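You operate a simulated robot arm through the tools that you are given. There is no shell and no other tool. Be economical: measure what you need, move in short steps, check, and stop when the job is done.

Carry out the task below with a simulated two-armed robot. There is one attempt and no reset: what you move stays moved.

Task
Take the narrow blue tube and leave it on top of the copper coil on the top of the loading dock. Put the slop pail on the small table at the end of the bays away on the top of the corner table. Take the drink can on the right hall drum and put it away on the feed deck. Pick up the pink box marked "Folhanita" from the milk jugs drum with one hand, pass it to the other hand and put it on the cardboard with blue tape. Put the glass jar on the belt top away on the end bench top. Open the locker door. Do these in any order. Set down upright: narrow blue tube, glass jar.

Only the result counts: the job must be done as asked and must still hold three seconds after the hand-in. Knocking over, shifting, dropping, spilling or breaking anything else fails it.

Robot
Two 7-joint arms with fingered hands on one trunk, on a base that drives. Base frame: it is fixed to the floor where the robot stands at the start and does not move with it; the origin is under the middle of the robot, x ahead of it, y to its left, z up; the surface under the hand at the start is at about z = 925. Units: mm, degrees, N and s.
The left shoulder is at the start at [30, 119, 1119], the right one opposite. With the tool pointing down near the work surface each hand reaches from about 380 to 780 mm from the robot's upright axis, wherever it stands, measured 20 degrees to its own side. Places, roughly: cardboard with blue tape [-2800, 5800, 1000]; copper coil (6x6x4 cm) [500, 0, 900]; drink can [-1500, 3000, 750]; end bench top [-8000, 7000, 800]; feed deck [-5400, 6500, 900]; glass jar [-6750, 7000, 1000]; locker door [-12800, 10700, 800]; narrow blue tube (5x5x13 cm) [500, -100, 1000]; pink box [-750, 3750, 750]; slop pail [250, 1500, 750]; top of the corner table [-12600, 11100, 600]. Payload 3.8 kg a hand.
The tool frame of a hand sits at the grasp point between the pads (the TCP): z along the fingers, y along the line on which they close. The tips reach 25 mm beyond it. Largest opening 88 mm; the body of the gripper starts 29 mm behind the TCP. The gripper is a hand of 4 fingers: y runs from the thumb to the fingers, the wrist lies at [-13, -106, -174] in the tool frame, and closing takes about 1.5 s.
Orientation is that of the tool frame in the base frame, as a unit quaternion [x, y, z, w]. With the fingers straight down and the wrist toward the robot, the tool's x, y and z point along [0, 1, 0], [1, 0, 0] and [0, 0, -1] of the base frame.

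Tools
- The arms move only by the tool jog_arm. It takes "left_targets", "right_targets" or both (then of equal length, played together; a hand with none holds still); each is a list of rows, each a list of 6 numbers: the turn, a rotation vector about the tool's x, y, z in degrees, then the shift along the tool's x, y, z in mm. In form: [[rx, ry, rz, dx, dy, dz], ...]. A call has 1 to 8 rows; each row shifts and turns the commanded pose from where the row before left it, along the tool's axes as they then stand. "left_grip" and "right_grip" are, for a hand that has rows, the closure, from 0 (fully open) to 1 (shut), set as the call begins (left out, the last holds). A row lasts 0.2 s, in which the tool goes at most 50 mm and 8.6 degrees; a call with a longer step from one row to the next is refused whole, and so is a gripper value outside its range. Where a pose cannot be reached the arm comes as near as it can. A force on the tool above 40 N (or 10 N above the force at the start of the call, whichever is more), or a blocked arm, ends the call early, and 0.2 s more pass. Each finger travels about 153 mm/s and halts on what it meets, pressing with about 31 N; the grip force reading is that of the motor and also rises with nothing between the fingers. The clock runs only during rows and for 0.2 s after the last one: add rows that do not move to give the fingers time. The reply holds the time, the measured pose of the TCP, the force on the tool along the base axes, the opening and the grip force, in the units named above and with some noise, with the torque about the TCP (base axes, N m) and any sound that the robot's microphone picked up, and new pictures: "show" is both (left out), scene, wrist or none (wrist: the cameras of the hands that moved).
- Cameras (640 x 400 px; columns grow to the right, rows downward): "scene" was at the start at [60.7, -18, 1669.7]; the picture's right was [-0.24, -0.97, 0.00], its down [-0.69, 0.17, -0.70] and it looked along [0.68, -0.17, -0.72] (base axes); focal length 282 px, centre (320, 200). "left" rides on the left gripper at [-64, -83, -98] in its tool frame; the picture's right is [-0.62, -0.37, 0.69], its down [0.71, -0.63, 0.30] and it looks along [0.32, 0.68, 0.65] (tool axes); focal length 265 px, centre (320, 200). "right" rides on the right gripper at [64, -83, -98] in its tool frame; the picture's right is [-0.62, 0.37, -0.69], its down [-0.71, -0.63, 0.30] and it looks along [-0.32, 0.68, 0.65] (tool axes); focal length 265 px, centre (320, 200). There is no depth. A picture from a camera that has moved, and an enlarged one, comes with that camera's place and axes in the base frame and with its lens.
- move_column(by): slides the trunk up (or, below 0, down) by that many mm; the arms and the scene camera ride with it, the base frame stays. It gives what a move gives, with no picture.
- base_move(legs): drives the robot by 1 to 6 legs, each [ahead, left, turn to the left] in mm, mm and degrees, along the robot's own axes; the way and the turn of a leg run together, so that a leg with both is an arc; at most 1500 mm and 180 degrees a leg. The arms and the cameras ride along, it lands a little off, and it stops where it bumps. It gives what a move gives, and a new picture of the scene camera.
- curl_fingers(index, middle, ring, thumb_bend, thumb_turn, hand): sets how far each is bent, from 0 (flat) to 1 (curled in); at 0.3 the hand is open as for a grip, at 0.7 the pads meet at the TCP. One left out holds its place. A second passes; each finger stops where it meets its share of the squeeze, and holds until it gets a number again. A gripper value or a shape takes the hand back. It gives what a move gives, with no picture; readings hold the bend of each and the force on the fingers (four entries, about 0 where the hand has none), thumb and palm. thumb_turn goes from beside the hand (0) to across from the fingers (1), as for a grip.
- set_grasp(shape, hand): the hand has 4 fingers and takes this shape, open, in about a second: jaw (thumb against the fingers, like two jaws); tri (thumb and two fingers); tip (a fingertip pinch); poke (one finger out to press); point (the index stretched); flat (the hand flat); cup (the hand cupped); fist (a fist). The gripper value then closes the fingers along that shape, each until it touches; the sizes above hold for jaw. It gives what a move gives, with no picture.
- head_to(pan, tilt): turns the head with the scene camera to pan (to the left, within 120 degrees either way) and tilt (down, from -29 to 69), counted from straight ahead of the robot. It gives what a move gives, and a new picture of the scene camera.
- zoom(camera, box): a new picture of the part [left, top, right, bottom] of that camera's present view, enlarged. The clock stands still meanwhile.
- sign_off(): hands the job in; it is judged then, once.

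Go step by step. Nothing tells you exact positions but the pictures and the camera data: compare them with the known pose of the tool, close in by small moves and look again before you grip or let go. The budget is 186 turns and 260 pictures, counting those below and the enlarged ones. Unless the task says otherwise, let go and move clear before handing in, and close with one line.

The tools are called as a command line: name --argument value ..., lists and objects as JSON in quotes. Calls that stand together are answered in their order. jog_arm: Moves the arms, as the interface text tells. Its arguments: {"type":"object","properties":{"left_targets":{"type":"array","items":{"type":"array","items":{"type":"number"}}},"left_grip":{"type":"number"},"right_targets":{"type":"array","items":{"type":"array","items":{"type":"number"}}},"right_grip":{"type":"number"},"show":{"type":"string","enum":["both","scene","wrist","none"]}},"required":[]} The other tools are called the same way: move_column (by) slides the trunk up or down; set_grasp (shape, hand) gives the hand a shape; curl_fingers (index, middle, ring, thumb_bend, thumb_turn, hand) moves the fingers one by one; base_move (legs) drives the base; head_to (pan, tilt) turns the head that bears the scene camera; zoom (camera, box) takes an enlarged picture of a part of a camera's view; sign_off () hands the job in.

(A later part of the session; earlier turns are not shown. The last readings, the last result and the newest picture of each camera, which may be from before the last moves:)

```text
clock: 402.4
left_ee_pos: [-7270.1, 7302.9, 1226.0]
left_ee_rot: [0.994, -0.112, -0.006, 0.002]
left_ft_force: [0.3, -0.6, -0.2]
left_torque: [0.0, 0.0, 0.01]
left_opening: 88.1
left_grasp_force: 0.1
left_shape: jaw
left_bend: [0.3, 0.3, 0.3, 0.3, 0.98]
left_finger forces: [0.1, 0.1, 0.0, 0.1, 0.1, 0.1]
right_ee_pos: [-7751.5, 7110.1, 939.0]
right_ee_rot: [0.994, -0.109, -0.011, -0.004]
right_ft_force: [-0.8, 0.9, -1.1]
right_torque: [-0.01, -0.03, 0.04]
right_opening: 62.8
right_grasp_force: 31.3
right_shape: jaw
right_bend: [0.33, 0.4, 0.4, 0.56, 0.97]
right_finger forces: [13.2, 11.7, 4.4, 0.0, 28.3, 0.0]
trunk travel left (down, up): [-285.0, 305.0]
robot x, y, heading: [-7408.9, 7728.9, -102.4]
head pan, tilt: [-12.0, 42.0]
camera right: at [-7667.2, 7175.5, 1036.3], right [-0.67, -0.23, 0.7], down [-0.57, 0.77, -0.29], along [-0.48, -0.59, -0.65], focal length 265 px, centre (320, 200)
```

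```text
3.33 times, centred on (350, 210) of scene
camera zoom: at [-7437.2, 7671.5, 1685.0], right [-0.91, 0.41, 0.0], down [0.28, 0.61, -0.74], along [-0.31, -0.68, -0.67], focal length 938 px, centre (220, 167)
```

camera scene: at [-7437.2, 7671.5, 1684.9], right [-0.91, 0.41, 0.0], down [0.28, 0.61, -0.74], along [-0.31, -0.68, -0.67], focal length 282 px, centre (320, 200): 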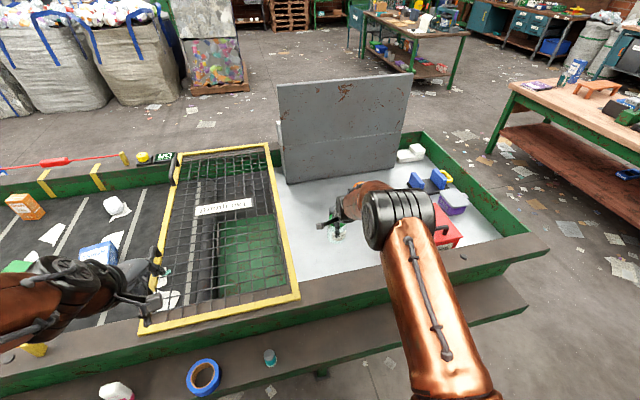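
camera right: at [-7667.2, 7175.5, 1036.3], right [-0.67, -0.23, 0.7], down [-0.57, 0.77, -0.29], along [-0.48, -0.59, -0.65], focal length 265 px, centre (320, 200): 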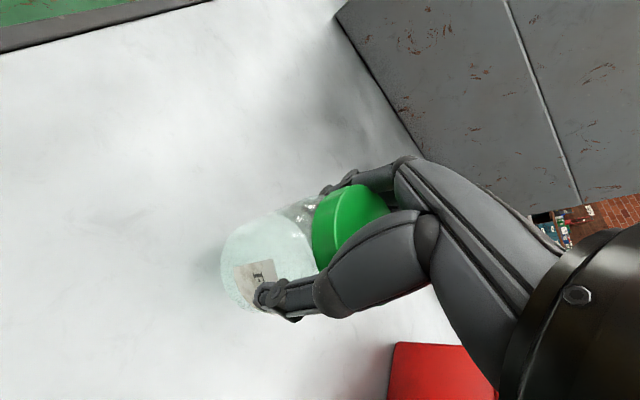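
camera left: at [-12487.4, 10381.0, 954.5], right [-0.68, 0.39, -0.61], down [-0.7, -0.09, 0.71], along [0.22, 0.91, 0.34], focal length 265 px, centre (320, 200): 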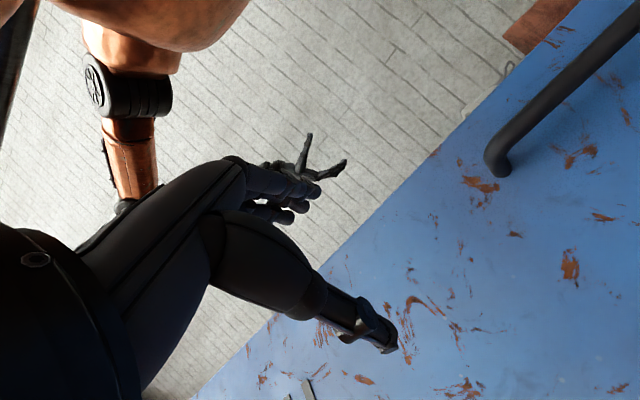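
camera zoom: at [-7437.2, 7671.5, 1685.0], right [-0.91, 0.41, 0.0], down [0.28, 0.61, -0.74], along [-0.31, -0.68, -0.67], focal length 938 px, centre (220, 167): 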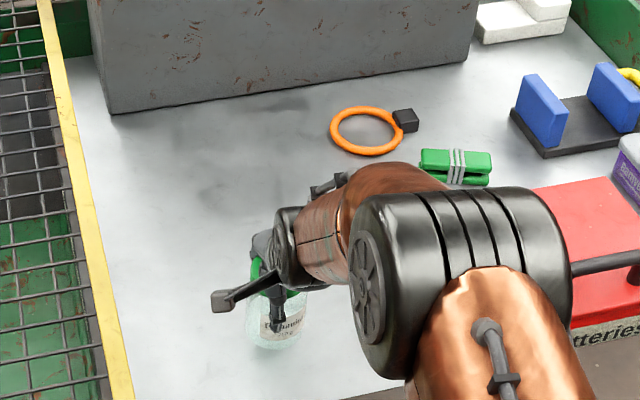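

jog_arm --right_targets '[[0, 0, 0, 0, 0, 4], [0, 0, 0, 0, 0, 4], [0, 0, 0, 0, 0, 4], [0, 0, 0, 0, 0, 3], [0, 0, 0, 0, 0, 3], [0, 0, 0, 0, 0, 0]]' --show "wrist"

```text
clock: 403.9
left_ee_pos: [-7270.0, 7303.2, 1226.2]
left_ee_rot: [0.994, -0.113, -0.007, 0.003]
left_ft_force: [-0.3, 0.1, 0.3]
left_torque: [-0.01, 0.02, 0.02]
left_opening: 87.8
left_grasp_force: 0.1
left_shape: jaw
left_bend: [0.3, 0.3, 0.3, 0.3, 0.98]
left_finger forces: [0.1, 0.0, 0.0, 0.0, 0.1, 0.1]
right_ee_pos: [-7749.4, 7108.6, 922.3]
right_ee_rot: [0.994, -0.108, -0.011, -0.003]
right_ft_force: [-0.9, 0.6, -2.5]
right_torque: [0.01, 0.0, 0.01]
right_opening: 62.4
right_grasp_force: 31.0
right_shape: jaw
right_bend: [0.33, 0.4, 0.4, 0.56, 0.97]
right_finger forces: [13.1, 11.7, 4.4, 0.1, 28.3, 0.0]
trunk travel left (down, up): [-285.0, 305.0]
robot x, y, heading: [-7412.3, 7727.7, -102.2]
head pan, tilt: [-12.0, 42.0]
camera right: at [-7666.6, 7174.9, 1018.8], right [-0.67, -0.23, 0.7], down [-0.57, 0.77, -0.29], along [-0.48, -0.59, -0.65], focal length 265 px, centre (320, 200)
```

right: 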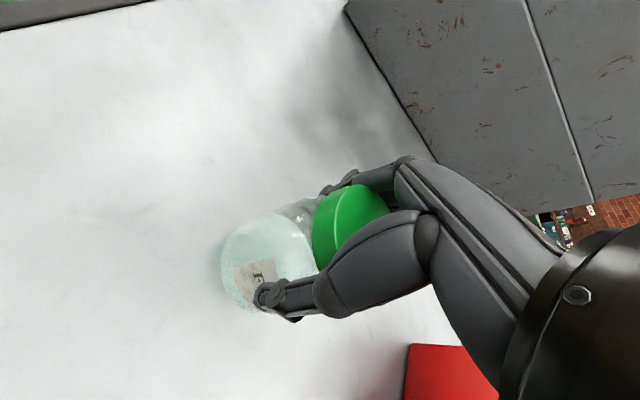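

jog_arm --right_targets '[[0, 0, 0, 0, 0, 3], [0, 0, 0, 0, 0, 3], [0, 0, 0, 0, 0, 3], [0, 0, 0, 0, 0, 0]]' --show "none"

jog_arm --right_targets '[[0, 0, 0, 0, 0, 3], [0, 0, 0, 0, 0, 2], [0, 0, 0, 0, 0, 0]]' --show "wrist"

```text
clock: 404.9
left_ee_pos: [-7269.5, 7304.2, 1226.7]
left_ee_rot: [0.994, -0.112, -0.007, 0.002]
left_ft_force: [-0.5, -0.4, 0.3]
left_torque: [-0.05, 0.02, -0.02]
left_opening: 87.5
left_grasp_force: 0.1
left_shape: jaw
left_bend: [0.3, 0.3, 0.3, 0.3, 0.98]
left_finger forces: [0.0, 0.0, 0.0, 0.0, 0.0, 0.0]
right_ee_pos: [-7749.7, 7108.3, 914.5]
right_ee_rot: [0.994, -0.109, -0.011, -0.002]
right_ft_force: [3.0, -0.3, 8.4]
right_torque: [-0.11, 0.2, 0.01]
right_opening: 62.1
right_grasp_force: 30.6
right_shape: jaw
right_bend: [0.33, 0.4, 0.4, 0.56, 0.97]
right_finger forces: [14.0, 12.2, 4.6, 0.0, 30.6, 0.0]
trunk travel left (down, up): [-285.0, 305.0]
robot x, y, heading: [-7408.3, 7728.9, -102.3]
head pan, tilt: [-12.0, 42.0]
```

```text
clock: 405.6
left_ee_pos: [-7268.4, 7305.9, 1227.7]
left_ee_rot: [0.994, -0.113, -0.008, 0.003]
left_ft_force: [0.1, 0.2, 0.1]
left_torque: [0.01, 0.02, 0.01]
left_opening: 87.4
left_grasp_force: 0.1
left_shape: jaw
left_bend: [0.3, 0.3, 0.3, 0.3, 0.98]
left_finger forces: [0.1, 0.0, 0.0, 0.0, 0.1, 0.1]
right_ee_pos: [-7749.9, 7108.3, 913.8]
right_ee_rot: [0.994, -0.109, -0.012, 0.002]
right_ft_force: [1.8, -1.4, 31.3]
right_torque: [-0.1, 0.23, 0.03]
right_opening: 60.6
right_grasp_force: 31.2
right_shape: jaw
right_bend: [0.33, 0.4, 0.4, 0.56, 0.97]
right_finger forces: [15.7, 13.0, 4.4, 0.0, 31.3, 0.1]
trunk travel left (down, up): [-285.0, 305.0]
robot x, y, heading: [-7409.4, 7728.6, -102.4]
head pan, tilt: [-12.0, 42.0]
camera right: at [-7666.3, 7175.6, 1009.0], right [-0.67, -0.22, 0.71], down [-0.57, 0.77, -0.29], along [-0.48, -0.6, -0.64], focal length 265 px, centre (320, 200)
```

right: 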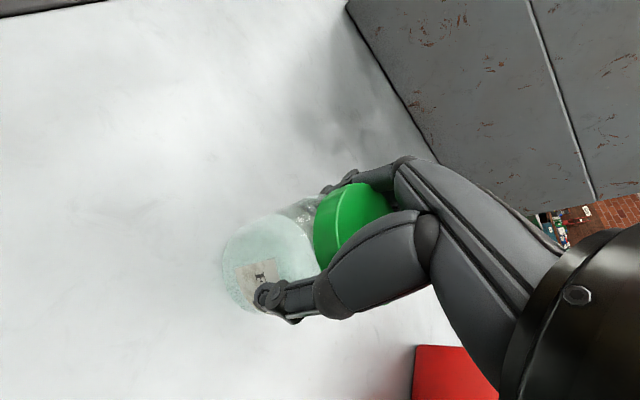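

The jar stands on the slab. I ease the load, open the hand and rise.

jog_arm --right_targets '[[0, 0, 0, 0, 0, -3], [0, 0, 0, 0, 0, -2], [0, 0, 0, 0, 0, 0]]' --show "none"

jog_arm --right_targets '[[0, 0, 0, 0, 0, 0], [0, 0, 0, 0, 0, 0], [0, 0, 0, 0, 0, 0], [0, 0, 0, 0, 0, 0], [0, 0, 0, 0, 0, 0]]' --right_grip 0 --show "wrist"

jog_arm --right_targets '[[0, 0, 0, 0, 0, -10], [0, 0, 0, 0, 0, -25], [0, 0, 0, 0, 0, -40], [0, 0, 0, 0, 0, -40], [0, 0, 0, 0, 0, -40], [0, 0, 0, 0, -40, 0], [0, 0, 0, 0, -40, 0], [0, 0, 0, 0, -40, 0]]' --show "both"

```text
clock: 406.4
left_ee_pos: [-7269.5, 7302.4, 1226.8]
left_ee_rot: [0.994, -0.112, -0.007, 0.003]
left_ft_force: [0.0, 0.1, 0.1]
left_torque: [0.01, 0.01, -0.01]
left_opening: 87.4
left_grasp_force: 0.0
left_shape: jaw
left_bend: [0.3, 0.3, 0.3, 0.3, 0.98]
left_finger forces: [0.0, 0.0, 0.1, 0.0, 0.0, 0.0]
right_ee_pos: [-7751.2, 7110.0, 913.1]
right_ee_rot: [0.994, -0.109, -0.011, -0.002]
right_ft_force: [0.9, -6.8, 17.8]
right_torque: [-0.29, 0.27, 0.07]
right_opening: 60.7
right_grasp_force: 30.8
right_shape: jaw
right_bend: [0.33, 0.39, 0.39, 0.57, 0.97]
right_finger forces: [15.7, 14.0, 5.4, 0.0, 28.1, 0.1]
trunk travel left (down, up): [-285.0, 305.0]
robot x, y, heading: [-7406.3, 7725.2, -102.3]
head pan, tilt: [-12.0, 42.0]
```

```text
clock: 407.6
left_ee_pos: [-7270.7, 7303.2, 1225.5]
left_ee_rot: [0.994, -0.113, -0.007, 0.003]
left_ft_force: [0.0, 0.1, -0.2]
left_torque: [0.02, 0.0, -0.02]
left_opening: 87.7
left_grasp_force: 0.0
left_shape: jaw
left_bend: [0.3, 0.3, 0.3, 0.3, 0.98]
left_finger forces: [0.0, 0.0, 0.0, 0.1, 0.0, 0.1]
right_ee_pos: [-7750.1, 7111.3, 911.2]
right_ee_rot: [0.994, -0.108, -0.011, -0.004]
right_ft_force: [0.8, 1.0, 2.6]
right_torque: [-0.04, 0.07, -0.01]
right_opening: 88.1
right_grasp_force: 0.0
right_shape: jaw
right_bend: [0.29, 0.3, 0.3, 0.3, 0.97]
right_finger forces: [2.1, 0.0, 0.0, 0.1, 2.9, 0.0]
trunk travel left (down, up): [-285.0, 305.0]
robot x, y, heading: [-7409.8, 7732.8, -102.2]
head pan, tilt: [-12.0, 42.0]
camera right: at [-7667.0, 7176.3, 1008.6], right [-0.67, -0.23, 0.7], down [-0.57, 0.77, -0.28], along [-0.48, -0.59, -0.65], focal length 265 px, centre (320, 200)
```

right: 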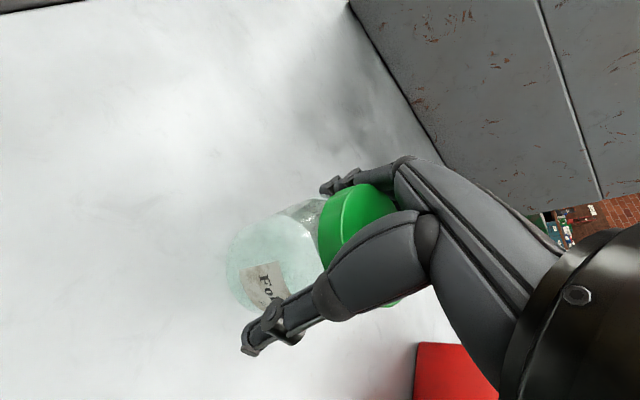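

```text
clock: 409.4
left_ee_pos: [-7271.0, 7303.2, 1226.7]
left_ee_rot: [0.994, -0.112, -0.007, 0.004]
left_ft_force: [0.3, 1.1, 0.0]
left_torque: [0.01, 0.04, -0.01]
left_opening: 87.6
left_grasp_force: 0.1
left_shape: jaw
left_bend: [0.3, 0.3, 0.3, 0.3, 0.98]
left_finger forces: [0.0, 0.0, 0.0, 0.0, 0.0, 0.0]
right_ee_pos: [-7721.1, 7228.3, 1068.4]
right_ee_rot: [0.994, -0.109, -0.012, -0.003]
right_ft_force: [0.4, 0.0, -0.5]
right_torque: [-0.06, 0.01, 0.0]
right_opening: 87.9
right_grasp_force: 0.1
right_shape: jaw
right_bend: [0.3, 0.3, 0.3, 0.3, 0.97]
right_finger forces: [0.1, 0.0, 0.0, 0.1, 0.1, 0.0]
trunk travel left (down, up): [-285.0, 305.0]
robot x, y, heading: [-7409.6, 7725.3, -102.1]
head pan, tilt: [-12.0, 42.0]
camera scene: at [-7436.8, 7673.0, 1685.0], right [-0.91, 0.41, 0.0], down [0.27, 0.61, -0.74], along [-0.31, -0.68, -0.67], focal length 282 px, centre (320, 200)
camera right: at [-7636.4, 7293.6, 1165.6], right [-0.67, -0.23, 0.7], down [-0.57, 0.77, -0.29], along [-0.48, -0.59, -0.65], focal length 265 px, centre (320, 200)
```

scene: 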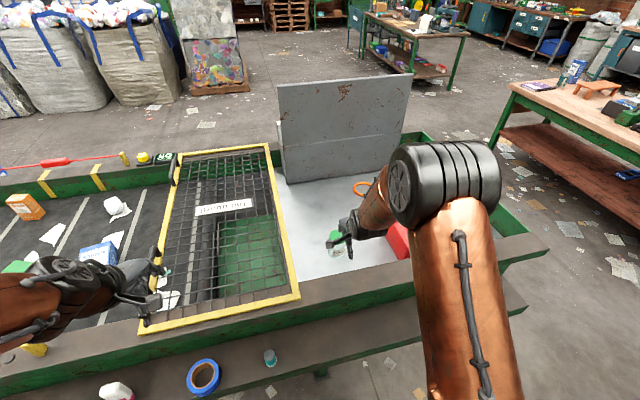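
right: 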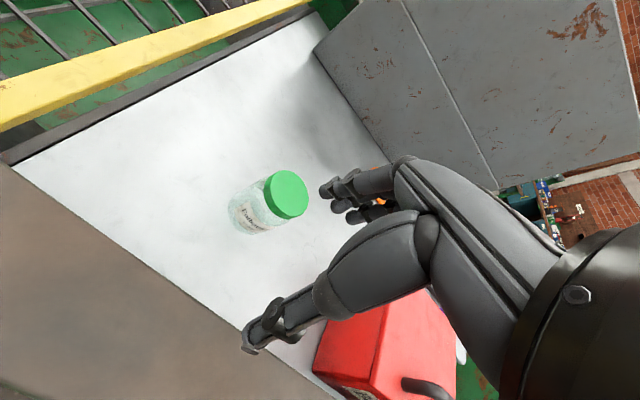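

The jar stands upright on the end bench. Next come the can and pink box on the drums at the far side; I retract the hand, raise the trunk and drive back round the west end.

jog_arm --right_targets '[[0, 0, 0, 0, -35, -40], [0, 0, 0, -10, -30, -40], [0, 0, 0, -10, -30, -40], [0, 0, 0, -10, 0, 0]]' --show "none"

move_column --by 170

base_move --legs '[[-300, 0, 0], [0, -1000, 0], [0, -1000, 0], [0, 0, 12], [1490, 0, 0], [1490, 0, 0]]'

base_move --legs '[[750, 0, 0], [0, 0, 84], [1450, 0, 0], [1450, 0, 0], [1450, 0, 0]]'

head_to --pan 20 --tilt 20

```text
refused: row 1 steps farther than a row can; nothing moved
```

```text
clock: 411.4
left_ee_pos: [-7270.1, 7302.5, 1395.2]
left_ee_rot: [0.994, -0.112, -0.007, 0.003]
left_ft_force: [0.4, -0.7, -0.8]
left_torque: [0.02, 0.03, 0.01]
left_opening: 87.6
left_grasp_force: 0.1
left_shape: jaw
left_bend: [0.3, 0.3, 0.3, 0.3, 0.98]
left_finger forces: [0.0, 0.0, 0.1, 0.0, 0.0, 0.0]
right_ee_pos: [-7719.7, 7225.6, 1238.3]
right_ee_rot: [0.994, -0.109, -0.011, -0.003]
right_ft_force: [1.3, 0.3, 0.3]
right_torque: [0.04, 0.01, 0.02]
right_opening: 87.9
right_grasp_force: 0.0
right_shape: jaw
right_bend: [0.3, 0.3, 0.3, 0.3, 0.97]
right_finger forces: [0.0, 0.1, 0.1, 0.0, 0.1, 0.0]
trunk travel left (down, up): [-455.0, 135.0]
robot x, y, heading: [-7409.9, 7728.4, -102.5]
head pan, tilt: [-12.0, 42.0]
```

```text
clock: 437.7
left_ee_pos: [-9059.2, 5073.6, 1397.5]
left_ee_rot: [1.0, 0.006, -0.006, 0.003]
left_ft_force: [-0.3, 1.1, 0.2]
left_torque: [0.01, -0.02, 0.03]
left_opening: 87.8
left_grasp_force: 0.0
left_shape: jaw
left_bend: [0.3, 0.3, 0.3, 0.3, 0.98]
left_finger forces: [0.1, 0.0, 0.1, 0.0, 0.0, 0.0]
right_ee_pos: [-9479.9, 4895.2, 1239.2]
right_ee_rot: [1.0, 0.01, -0.012, -0.003]
right_ft_force: [0.4, 0.5, 1.3]
right_torque: [0.01, 0.01, 0.0]
right_opening: 88.0
right_grasp_force: 0.1
right_shape: jaw
right_bend: [0.3, 0.3, 0.3, 0.3, 0.97]
right_finger forces: [0.0, 0.0, 0.0, 0.0, 0.0, 0.0]
trunk travel left (down, up): [-455.0, 135.0]
robot x, y, heading: [-9294.2, 5452.8, -88.5]
head pan, tilt: [-12.0, 42.0]
camera scene: at [-9308.4, 5393.8, 1855.0], right [-0.98, 0.19, 0.0], down [0.12, 0.66, -0.74], along [-0.14, -0.73, -0.67], focal length 282 px, centre (320, 200)
```

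scene: 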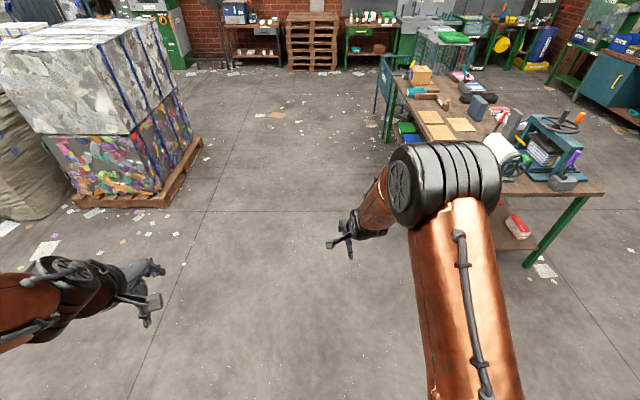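

```text
clock: 465.9
left_ee_pos: [-4488.1, 4588.0, 1396.4]
left_ee_rot: [0.741, 0.672, -0.002, 0.007]
left_ft_force: [0.6, 0.4, 0.0]
left_torque: [-0.04, 0.0, -0.02]
left_opening: 87.6
left_grasp_force: 0.0
left_shape: jaw
left_bend: [0.3, 0.3, 0.3, 0.3, 0.98]
left_finger forces: [0.0, 0.0, 0.0, 0.0, 0.0, 0.0]
right_ee_pos: [-4356.5, 4151.5, 1238.0]
right_ee_rot: [0.738, 0.675, -0.01, 0.006]
right_ft_force: [-0.5, -0.6, 0.6]
right_torque: [0.04, 0.0, -0.01]
right_opening: 87.9
right_grasp_force: 0.2
right_shape: jaw
right_bend: [0.3, 0.3, 0.3, 0.3, 0.97]
right_finger forces: [0.1, 0.1, 0.0, 0.0, 0.1, 0.0]
trunk travel left (down, up): [-455.0, 135.0]
robot x, y, heading: [-4892.5, 4395.5, -5.0]
head pan, tilt: [-12.0, 42.0]
camera scene: at [-4830.1, 4375.7, 1855.0], right [-0.29, -0.96, 0.0], down [-0.64, 0.19, -0.74], along [0.71, -0.22, -0.67], focal length 282 px, centre (320, 200)
```

scene: 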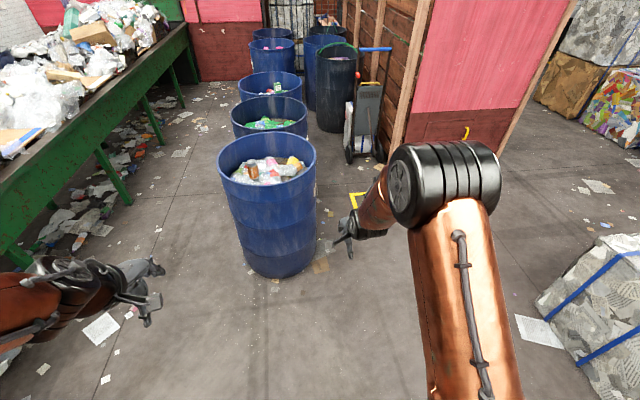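

```text
clock: 466.9
left_ee_pos: [-4488.5, 4587.6, 1397.0]
left_ee_rot: [0.739, 0.673, -0.001, 0.007]
left_ft_force: [-0.3, 0.6, 0.1]
left_torque: [0.0, 0.02, -0.02]
left_opening: 87.7
left_grasp_force: 0.0
left_shape: jaw
left_bend: [0.3, 0.3, 0.3, 0.3, 0.98]
left_finger forces: [0.0, 0.1, 0.0, 0.0, 0.0, 0.0]
right_ee_pos: [-4356.9, 4152.5, 1238.2]
right_ee_rot: [0.738, 0.675, -0.01, 0.005]
right_ft_force: [0.2, 0.3, 0.7]
right_torque: [-0.02, 0.03, -0.04]
right_opening: 88.3
right_grasp_force: 0.0
right_shape: jaw
right_bend: [0.3, 0.3, 0.3, 0.3, 0.97]
right_finger forces: [0.0, 0.0, 0.0, 0.0, 0.1, 0.0]
trunk travel left (down, up): [-455.0, 135.0]
robot x, y, heading: [-4891.7, 4395.4, -4.9]
head pan, tilt: [20.0, 20.0]
camera scene: at [-4820.2, 4424.2, 1889.3], right [0.26, -0.97, 0.0], down [-0.33, -0.09, -0.94], along [0.91, 0.24, -0.34], focal length 282 px, centre (320, 200)
```

scene: 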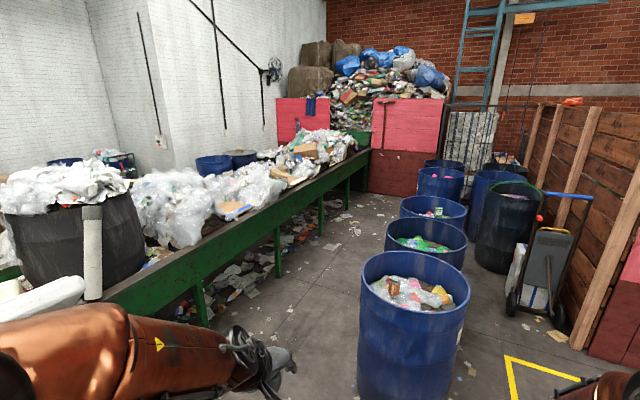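

The drums stand in two rows ahead. I zoom in to find the can and the pink box.

zoom --camera "scene" --box '[390, 140, 550, 250]'

zoom --camera "scene" --box '[0, 120, 400, 340]'

```text
3.64 times, centred on (470, 195) of scene
camera zoom: at [-4820.2, 4424.2, 1889.3], right [0.26, -0.97, 0.0], down [-0.33, -0.09, -0.94], along [0.91, 0.24, -0.34], focal length 1024 px, centre (-226, 218)
```

zoom: 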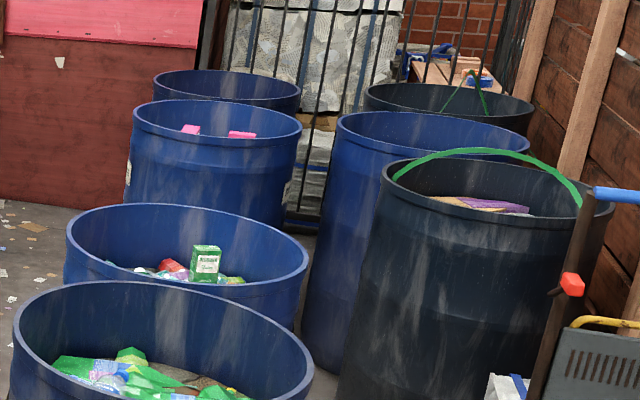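

```text
1.60 times, centred on (200, 230) of scene
camera zoom: at [-4820.2, 4424.2, 1889.3], right [0.26, -0.97, 0.0], down [-0.33, -0.09, -0.94], along [0.91, 0.24, -0.34], focal length 450 px, centre (512, 152)
```

zoom: 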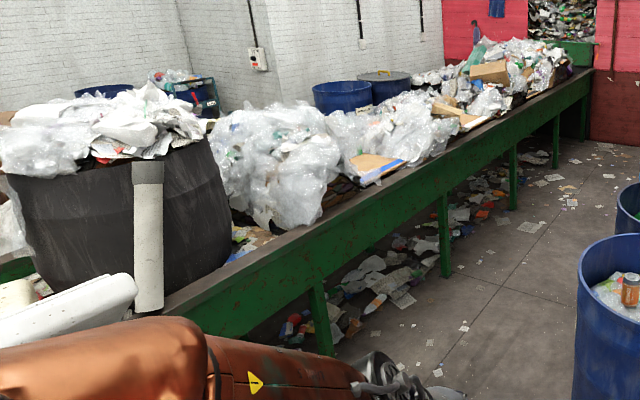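

Pink items sit in the far drum of the left row, the dark drum with the green hoop is on the right behind a hand truck, and the cardboard with blue tape lies on the belt pile. I move to where I can look into the right-hand group.

move_column --by 130

base_move --legs '[[1060, -800, 0], [400, -100, 0]]'

head_to --pan 5 --tilt 25

```text
clock: 468.5
left_ee_pos: [-4488.0, 4589.1, 1526.3]
left_ee_rot: [0.74, 0.672, -0.003, 0.007]
left_ft_force: [-0.1, 0.4, -0.5]
left_torque: [0.03, 0.01, -0.02]
left_opening: 87.8
left_grasp_force: 0.0
left_shape: jaw
left_bend: [0.3, 0.3, 0.3, 0.3, 0.98]
left_finger forces: [0.0, 0.0, 0.0, 0.0, 0.0, 0.1]
right_ee_pos: [-4356.2, 4152.2, 1368.0]
right_ee_rot: [0.738, 0.675, -0.01, 0.006]
right_ft_force: [-0.2, -0.3, -0.2]
right_torque: [0.01, 0.05, 0.0]
right_opening: 87.8
right_grasp_force: 0.1
right_shape: jaw
right_bend: [0.3, 0.3, 0.3, 0.3, 0.97]
right_finger forces: [0.0, 0.0, 0.1, 0.0, 0.0, 0.1]
trunk travel left (down, up): [-585.0, 5.0]
robot x, y, heading: [-4891.6, 4401.8, -4.9]
head pan, tilt: [20.0, 20.0]
```

```text
clock: 477.3
left_ee_pos: [-3122.7, 3563.0, 1525.8]
left_ee_rot: [0.743, 0.67, -0.003, 0.007]
left_ft_force: [-0.4, -0.3, 0.4]
left_torque: [-0.02, 0.01, 0.02]
left_opening: 87.7
left_grasp_force: 0.0
left_shape: jaw
left_bend: [0.3, 0.3, 0.3, 0.3, 0.98]
left_finger forces: [0.0, 0.1, 0.0, 0.1, 0.0, 0.0]
right_ee_pos: [-2992.3, 3125.5, 1368.7]
right_ee_rot: [0.74, 0.673, -0.009, 0.006]
right_ft_force: [-0.2, 0.5, -0.6]
right_torque: [-0.01, -0.01, 0.02]
right_opening: 87.6
right_grasp_force: 0.0
right_shape: jaw
right_bend: [0.3, 0.3, 0.3, 0.3, 0.97]
right_finger forces: [0.0, 0.0, 0.0, 0.0, 0.0, 0.1]
trunk travel left (down, up): [-585.0, 5.0]
robot x, y, heading: [-3524.2, 3374.4, -5.2]
head pan, tilt: [20.0, 20.0]
camera scene: at [-3455.7, 3400.5, 2019.4], right [0.25, -0.97, 0.0], down [-0.33, -0.09, -0.94], along [0.91, 0.24, -0.34], focal length 282 px, centre (320, 200)
```

scene: 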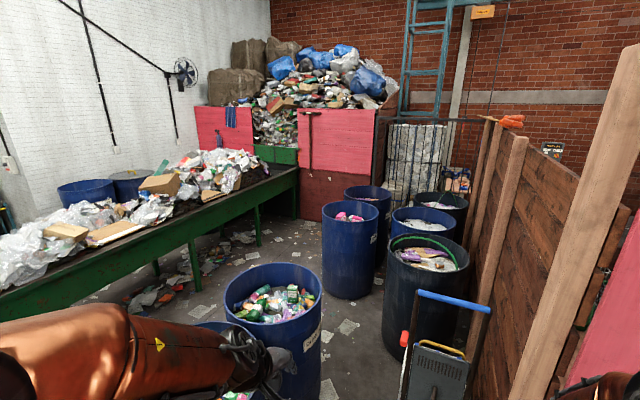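

```text
clock: 478.0
left_ee_pos: [-3119.8, 3562.7, 1525.9]
left_ee_rot: [0.742, 0.67, -0.003, 0.006]
left_ft_force: [0.5, 0.2, -0.2]
left_torque: [-0.02, 0.01, 0.0]
left_opening: 87.6
left_grasp_force: 0.1
left_shape: jaw
left_bend: [0.3, 0.3, 0.3, 0.3, 0.98]
left_finger forces: [0.0, 0.1, 0.1, 0.1, 0.1, 0.0]
right_ee_pos: [-2990.1, 3124.7, 1367.4]
right_ee_rot: [0.74, 0.672, -0.01, 0.006]
right_ft_force: [-0.2, 0.0, 0.4]
right_torque: [0.01, 0.0, 0.06]
right_opening: 88.0
right_grasp_force: 0.0
right_shape: jaw
right_bend: [0.3, 0.3, 0.3, 0.3, 0.97]
right_finger forces: [0.0, 0.0, 0.0, 0.1, 0.1, 0.0]
trunk travel left (down, up): [-585.0, 5.0]
robot x, y, heading: [-3523.2, 3374.3, -5.4]
head pan, tilt: [5.0, 25.0]
camera scene: at [-3450.9, 3375.5, 2011.2], right [0.0, -1.0, 0.0], down [-0.42, 0.0, -0.91], along [0.91, 0.0, -0.42], focal length 282 px, centre (320, 200)
```

scene: 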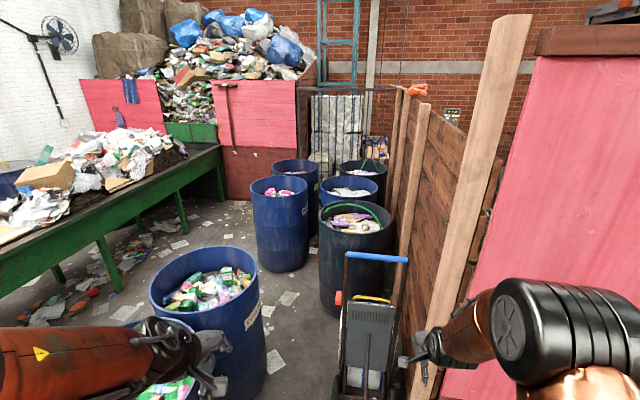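

I zoom into the dark drum and the pink drum.

zoom --camera "scene" --box '[310, 150, 410, 260]'

zoom --camera "scene" --box '[235, 150, 325, 220]'

zoom --camera "scene" --box '[130, 230, 280, 340]'

```text
3.64 times, centred on (360, 205) of scene
camera zoom: at [-3450.9, 3375.5, 2011.2], right [0.0, -1.0, 0.0], down [-0.42, 0.0, -0.91], along [0.91, 0.0, -0.42], focal length 1024 px, centre (174, 182)
```

zoom: 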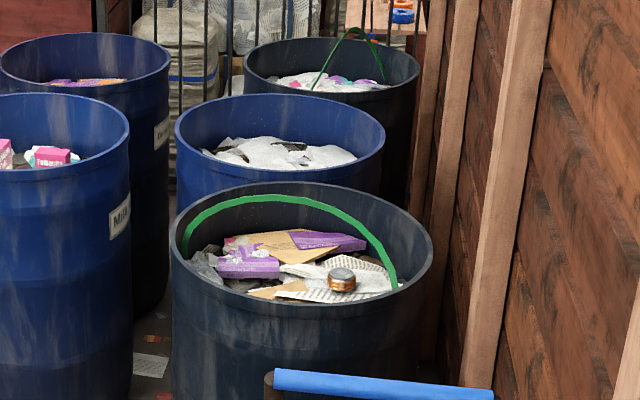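

```text
5.71 times, centred on (280, 185) of scene
camera zoom: at [-3450.9, 3375.5, 2011.2], right [0.0, -1.0, 0.0], down [-0.42, 0.0, -0.91], along [0.91, 0.0, -0.42], focal length 1608 px, centre (549, 286)
```

zoom: 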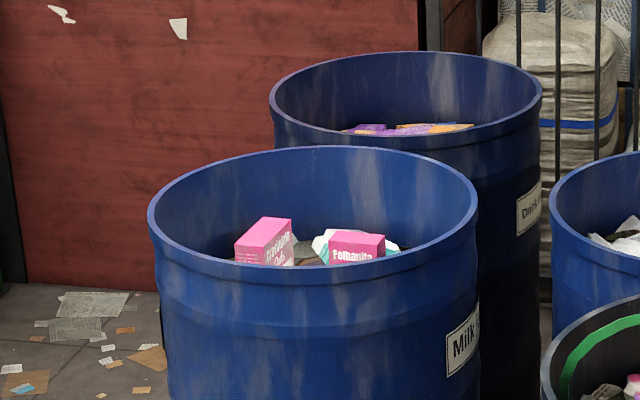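

```text
3.64 times, centred on (205, 285) of scene
camera zoom: at [-3450.9, 3375.5, 2011.2], right [0.0, -1.0, 0.0], down [-0.42, 0.0, -0.91], along [0.91, 0.0, -0.42], focal length 1024 px, centre (738, -109)
```

zoom: 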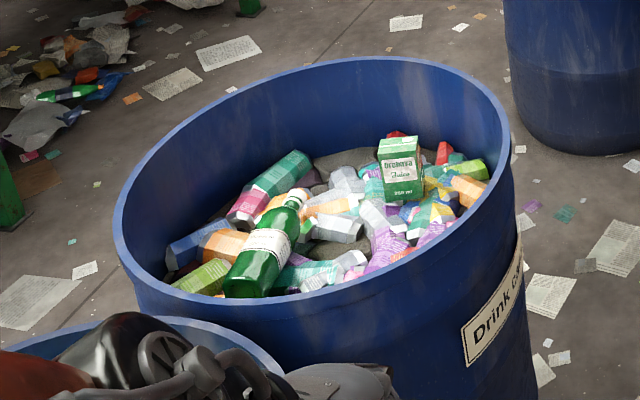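

The gold drink can stands in the dark drum, and the pink box is in the "Milk" drum. The way in is from the lane beside the belt, through the gap between the "Drink" and "Milk" drums, so I drive there.

base_move --legs '[[-500, 300, 0], [0, 1300, 0], [1300, 150, 0], [1050, -50, 0]]'

head_to --pan -70 --tilt 40

```text
clock: 498.8
left_ee_pos: [-1151.3, 5142.0, 1527.1]
left_ee_rot: [0.741, 0.671, -0.002, 0.007]
left_ft_force: [-0.4, -0.3, -0.1]
left_torque: [0.04, 0.0, -0.01]
left_opening: 87.7
left_grasp_force: 0.1
left_shape: jaw
left_bend: [0.3, 0.3, 0.3, 0.3, 0.98]
left_finger forces: [0.0, 0.0, 0.0, 0.0, 0.0, 0.0]
right_ee_pos: [-1019.2, 4704.7, 1368.4]
right_ee_rot: [0.739, 0.674, -0.01, 0.006]
right_ft_force: [0.1, 0.9, -0.3]
right_torque: [0.03, 0.0, 0.01]
right_opening: 87.8
right_grasp_force: 0.0
right_shape: jaw
right_bend: [0.3, 0.3, 0.3, 0.3, 0.97]
right_finger forces: [0.0, 0.0, 0.1, 0.1, 0.0, 0.1]
trunk travel left (down, up): [-585.0, 5.0]
robot x, y, heading: [-1553.5, 4947.4, -5.1]
head pan, tilt: [5.0, 25.0]
camera scene: at [-1481.7, 4954.6, 2011.3], right [0.0, -1.0, 0.0], down [-0.42, 0.0, -0.91], along [0.91, 0.0, -0.42], focal length 282 px, centre (320, 200)
```

scene: 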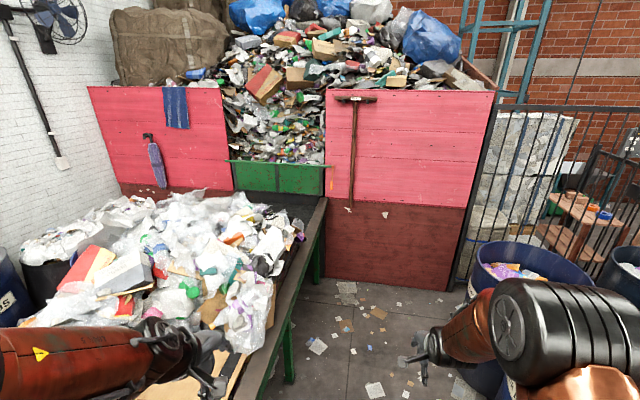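

```text
clock: 500.2
left_ee_pos: [-1150.8, 5142.3, 1526.8]
left_ee_rot: [0.741, 0.671, -0.002, 0.007]
left_ft_force: [-0.4, 0.5, 0.0]
left_torque: [-0.01, 0.01, 0.0]
left_opening: 87.7
left_grasp_force: 0.1
left_shape: jaw
left_bend: [0.3, 0.3, 0.3, 0.3, 0.98]
left_finger forces: [0.0, 0.0, 0.1, 0.1, 0.1, 0.1]
right_ee_pos: [-1018.4, 4704.4, 1367.4]
right_ee_rot: [0.739, 0.673, -0.01, 0.007]
right_ft_force: [-0.4, 0.4, 0.0]
right_torque: [0.0, 0.0, 0.0]
right_opening: 87.8
right_grasp_force: 0.0
right_shape: jaw
right_bend: [0.3, 0.3, 0.3, 0.3, 0.97]
right_finger forces: [0.0, 0.1, 0.0, 0.0, 0.0, 0.0]
trunk travel left (down, up): [-585.0, 5.0]
robot x, y, heading: [-1553.0, 4951.6, -5.1]
head pan, tilt: [-70.0, 40.0]
camera scene: at [-1550.6, 4872.4, 1987.9], right [-0.97, -0.26, 0.0], down [-0.17, 0.62, -0.77], along [0.2, -0.74, -0.64], focal length 282 px, centre (320, 200)
```

scene: 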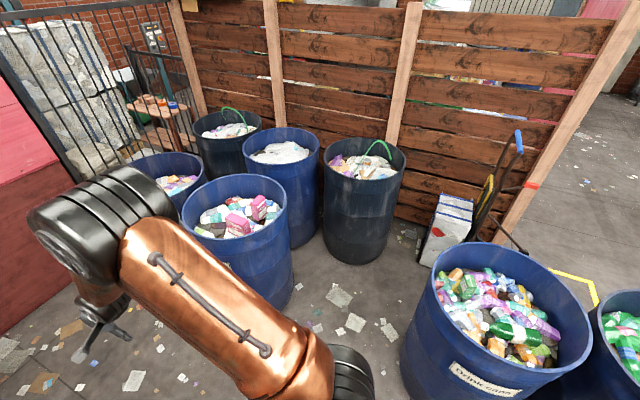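

A clear view now: the milk drum with two pink boxes, and the dark drum with its green hoop. I zoom into both.

zoom --camera "scene" --box '[170, 165, 310, 265]'

zoom --camera "scene" --box '[310, 120, 420, 200]'

```text
4.00 times, centred on (240, 215) of scene
camera zoom: at [-1550.6, 4872.4, 1987.9], right [-0.97, -0.26, 0.0], down [-0.17, 0.62, -0.77], along [0.2, -0.74, -0.64], focal length 1126 px, centre (640, 140)
```

zoom: 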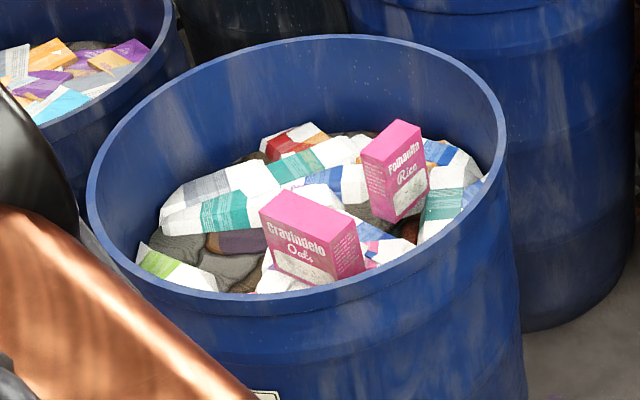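

```text
5.00 times, centred on (365, 160) of scene
camera zoom: at [-1550.6, 4872.4, 1987.9], right [-0.97, -0.26, 0.0], down [-0.17, 0.62, -0.77], along [0.2, -0.74, -0.64], focal length 1407 px, centre (95, 400)
```

zoom: 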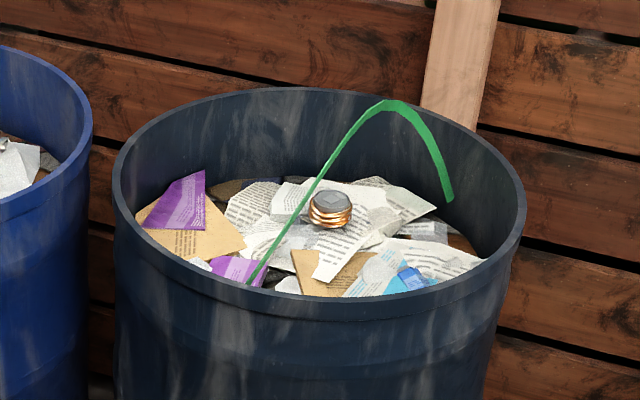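

The "Folhanita Rice" box is the upright one on the right, near [-845, 3707], top at z about 890. I slide into the gap, keeping my heading east, so the fingers close across its narrow side.

base_move --legs '[[230, -1134, 0]]'

head_to --pan 0 --tilt 52

zoom --camera "right" --box '[0, 0, 640, 400]'

```text
clock: 506.1
left_ee_pos: [-1020.1, 4005.2, 1526.4]
left_ee_rot: [0.738, 0.675, -0.002, 0.007]
left_ft_force: [-0.2, -0.6, -0.5]
left_torque: [0.0, -0.04, -0.01]
left_opening: 87.8
left_grasp_force: 0.1
left_shape: jaw
left_bend: [0.3, 0.3, 0.3, 0.3, 0.98]
left_finger forces: [0.0, 0.0, 0.1, 0.0, 0.0, 0.0]
right_ee_pos: [-883.0, 3571.0, 1369.4]
right_ee_rot: [0.735, 0.678, -0.01, 0.006]
right_ft_force: [-0.4, -0.2, -0.1]
right_torque: [0.02, 0.01, -0.02]
right_opening: 87.9
right_grasp_force: 0.0
right_shape: jaw
right_bend: [0.3, 0.3, 0.3, 0.3, 0.97]
right_finger forces: [0.1, 0.0, 0.0, 0.0, 0.0, 0.0]
trunk travel left (down, up): [-585.0, 5.0]
robot x, y, heading: [-1418.8, 3810.2, -4.5]
head pan, tilt: [-70.0, 40.0]
camera scene: at [-1416.5, 3732.7, 1988.0], right [-0.96, -0.27, 0.0], down [-0.17, 0.62, -0.77], along [0.2, -0.74, -0.64], focal length 282 px, centre (320, 200)
```

scene: 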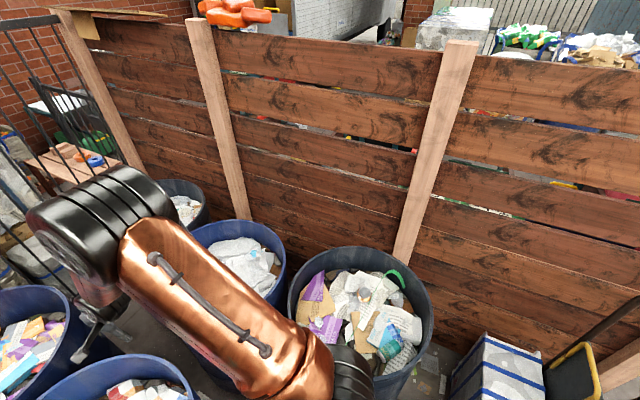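

```text
clock: 507.5
left_ee_pos: [-1019.0, 4005.0, 1526.5]
left_ee_rot: [0.738, 0.675, -0.002, 0.006]
left_ft_force: [0.9, 0.4, 0.3]
left_torque: [0.01, 0.02, 0.0]
left_opening: 88.0
left_grasp_force: 0.0
left_shape: jaw
left_bend: [0.3, 0.3, 0.3, 0.3, 0.98]
left_finger forces: [0.0, 0.1, 0.0, 0.0, 0.0, 0.0]
right_ee_pos: [-884.3, 3569.5, 1368.1]
right_ee_rot: [0.736, 0.677, -0.01, 0.006]
right_ft_force: [0.3, -0.6, -0.3]
right_torque: [0.01, -0.03, -0.02]
right_opening: 88.2
right_grasp_force: 0.1
right_shape: jaw
right_bend: [0.3, 0.3, 0.3, 0.3, 0.97]
right_finger forces: [0.0, 0.0, 0.0, 0.0, 0.0, 0.1]
trunk travel left (down, up): [-585.0, 5.0]
robot x, y, heading: [-1420.1, 3812.5, -4.7]
head pan, tilt: [0.0, 52.0]
camera scene: at [-1364.1, 3807.5, 1971.1], right [-0.08, -1.0, 0.0], down [-0.79, 0.06, -0.62], along [0.61, -0.05, -0.79], focal length 282 px, centre (320, 200)
```

scene: 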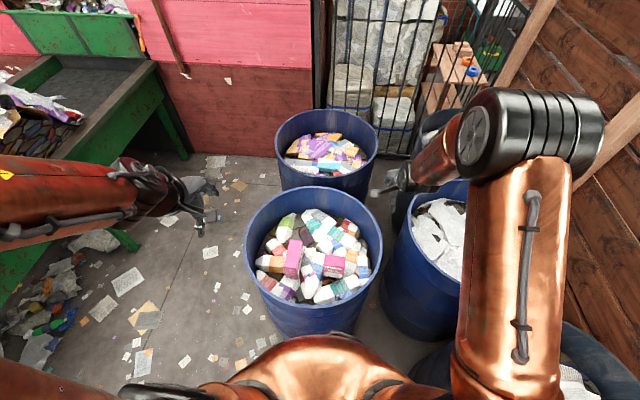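

```text
1.00 times, centred on (320, 200) of right (not enlarged: the box is as wide or as high as the picture)
camera zoom: at [-959.3, 3641.5, 1465.1], right [0.32, -0.63, 0.7], down [-0.69, -0.67, -0.29], along [0.65, -0.39, -0.65], focal length 265 px, centre (320, 200)
```

zoom: 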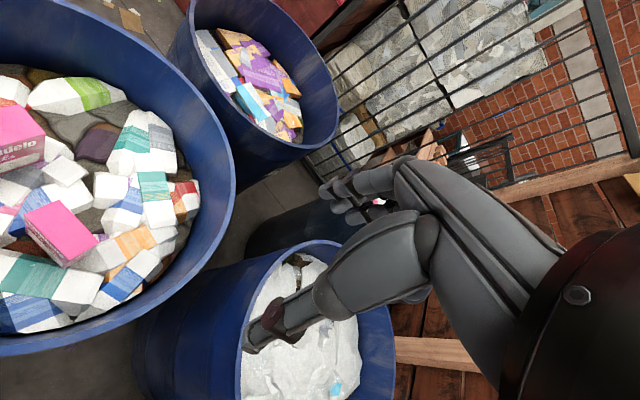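

Both pink boxes are in view from above. I zoom in for the box's exact shape and direction.

zoom --camera "scene" --box '[270, 220, 380, 300]'

move_column --by -250

jog_arm --right_targets '[[0, 0, 0, 45, 5, 0], [0, 0, 0, 45, 5, 0], [0, 0, 0, 40, 5, 0], [0, 0, 0, 0, 0, 0]]'

```text
5.00 times, centred on (325, 260) of scene
camera zoom: at [-1364.1, 3807.5, 1971.1], right [-0.08, -1.0, 0.0], down [-0.79, 0.06, -0.62], along [0.61, -0.05, -0.79], focal length 1407 px, centre (295, -100)
```

zoom: 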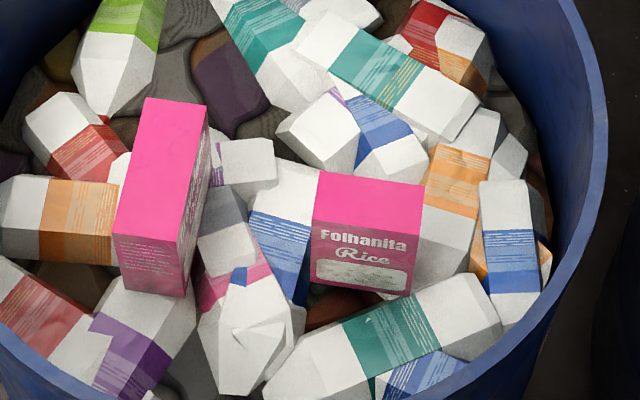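

```text
clock: 510.1
left_ee_pos: [-1019.3, 4005.2, 1276.3]
left_ee_rot: [0.738, 0.675, -0.001, 0.007]
left_ft_force: [-0.2, 1.1, -0.2]
left_torque: [-0.02, 0.02, 0.0]
left_opening: 87.5
left_grasp_force: 0.0
left_shape: jaw
left_bend: [0.3, 0.3, 0.3, 0.3, 0.98]
left_finger forces: [0.0, 0.0, 0.0, 0.0, 0.0, 0.0]
right_ee_pos: [-882.8, 3569.2, 1118.6]
right_ee_rot: [0.736, 0.677, -0.01, 0.005]
right_ft_force: [0.7, 0.9, 0.8]
right_torque: [0.01, -0.06, 0.0]
right_opening: 87.9
right_grasp_force: 0.0
right_shape: jaw
right_bend: [0.3, 0.3, 0.3, 0.3, 0.97]
right_finger forces: [0.0, 0.0, 0.1, 0.0, 0.0, 0.0]
trunk travel left (down, up): [-335.0, 255.0]
robot x, y, heading: [-1418.9, 3810.8, -4.4]
head pan, tilt: [0.0, 52.0]
```

```text
clock: 511.1
left_ee_pos: [-1018.7, 4005.3, 1276.2]
left_ee_rot: [0.738, 0.675, -0.002, 0.007]
left_ft_force: [0.3, -0.2, -0.4]
left_torque: [0.0, 0.03, 0.0]
left_opening: 87.5
left_grasp_force: 0.0
left_shape: jaw
left_bend: [0.3, 0.3, 0.3, 0.3, 0.98]
left_finger forces: [0.0, 0.1, 0.0, 0.1, 0.0, 0.0]
right_ee_pos: [-858.0, 3698.7, 1116.7]
right_ee_rot: [0.736, 0.677, -0.01, 0.005]
right_ft_force: [-0.9, -0.2, 0.1]
right_torque: [0.01, 0.01, 0.02]
right_opening: 87.9
right_grasp_force: 0.0
right_shape: jaw
right_bend: [0.3, 0.3, 0.3, 0.3, 0.97]
right_finger forces: [0.1, 0.1, 0.1, 0.0, 0.1, 0.0]
trunk travel left (down, up): [-335.0, 255.0]
robot x, y, heading: [-1422.9, 3810.9, -4.7]
head pan, tilt: [0.0, 52.0]
camera scene: at [-1364.2, 3807.1, 1721.1], right [-0.08, -1.0, 0.0], down [-0.79, 0.06, -0.62], along [0.61, -0.05, -0.79], focal length 282 px, centre (320, 200)
camera right: at [-934.5, 3770.9, 1212.8], right [0.32, -0.63, 0.7], down [-0.69, -0.67, -0.29], along [0.65, -0.39, -0.65], focal length 265 px, centre (320, 200)
```

scene: 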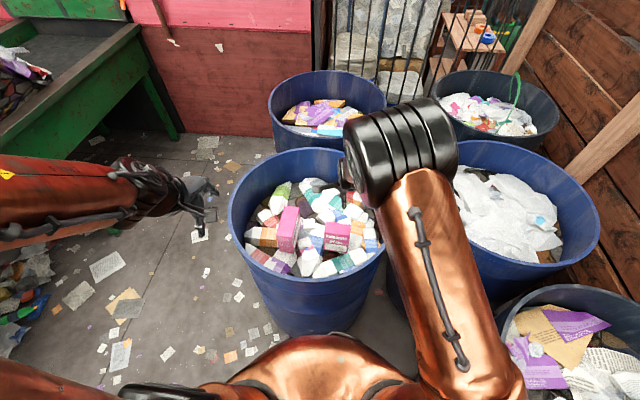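
right: 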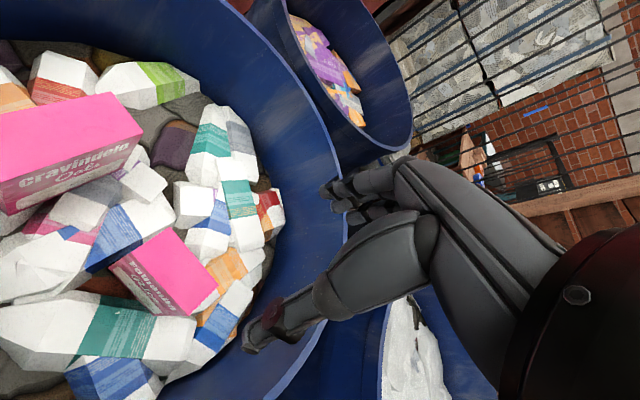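

The box is about 90 x 47 mm on top, standing upright, centred at [-850, 3708], z 888. I turn the hand 7 degrees to match it and descend to just above.

jog_arm --right_targets '[[0, 0, 7, 9, 7, 0], [0, 0, 0, 0, 0, 45], [0, 0, 0, 0, 0, 45], [0, 0, 0, 0, 0, 45], [0, 0, 0, 0, 0, 30], [0, 0, 0, 0, 0, 0]]'

zoom --camera "scene" --box '[260, 170, 400, 280]'

```text
clock: 512.5
left_ee_pos: [-1019.6, 4005.9, 1276.0]
left_ee_rot: [0.737, 0.675, -0.002, 0.007]
left_ft_force: [-0.2, -0.6, 0.0]
left_torque: [-0.01, 0.02, 0.01]
left_opening: 88.0
left_grasp_force: 0.0
left_shape: jaw
left_bend: [0.3, 0.3, 0.3, 0.3, 0.98]
left_finger forces: [0.0, 0.1, 0.0, 0.0, 0.0, 0.0]
right_ee_pos: [-852.0, 3701.9, 949.5]
right_ee_rot: [0.775, 0.632, -0.009, 0.007]
right_ft_force: [-0.7, -0.2, 0.8]
right_torque: [0.01, 0.01, 0.0]
right_opening: 88.2
right_grasp_force: 0.1
right_shape: jaw
right_bend: [0.3, 0.3, 0.3, 0.3, 0.97]
right_finger forces: [0.1, 0.1, 0.1, 0.1, 0.0, 0.0]
trunk travel left (down, up): [-335.0, 255.0]
robot x, y, heading: [-1418.1, 3813.4, -4.6]
head pan, tilt: [0.0, 52.0]
camera scene: at [-1364.6, 3808.4, 1721.1], right [-0.08, -1.0, 0.0], down [-0.79, 0.06, -0.62], along [0.61, -0.05, -0.79], focal length 282 px, centre (320, 200)
camera right: at [-918.7, 3784.5, 1046.2], right [0.24, -0.67, 0.71], down [-0.76, -0.58, -0.29], along [0.6, -0.47, -0.65], focal length 265 px, centre (320, 200)
```

scene: 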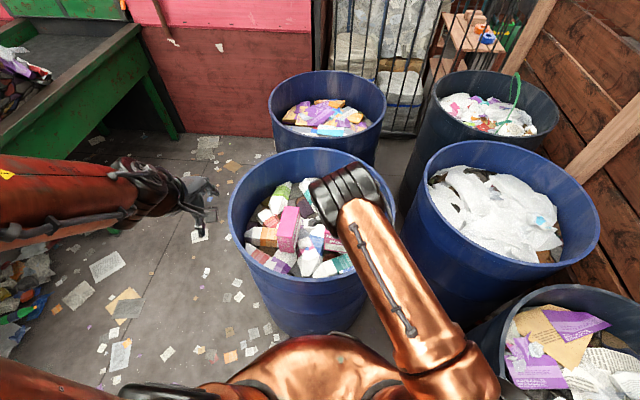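
right: 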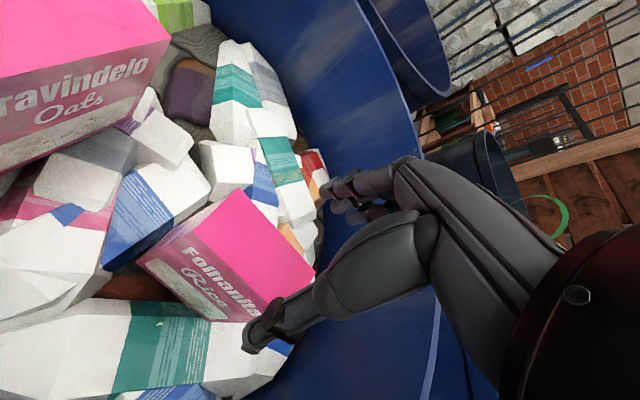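

```text
3.64 times, centred on (330, 225) of scene
camera zoom: at [-1364.6, 3808.4, 1721.1], right [-0.08, -1.0, 0.0], down [-0.79, 0.06, -0.62], along [0.61, -0.05, -0.79], focal length 1024 px, centre (284, 109)
```

zoom: 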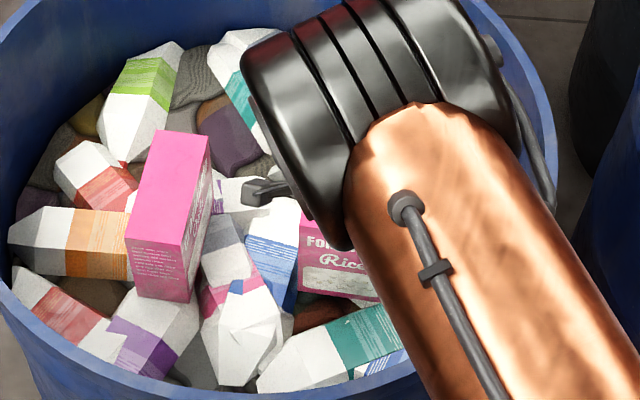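

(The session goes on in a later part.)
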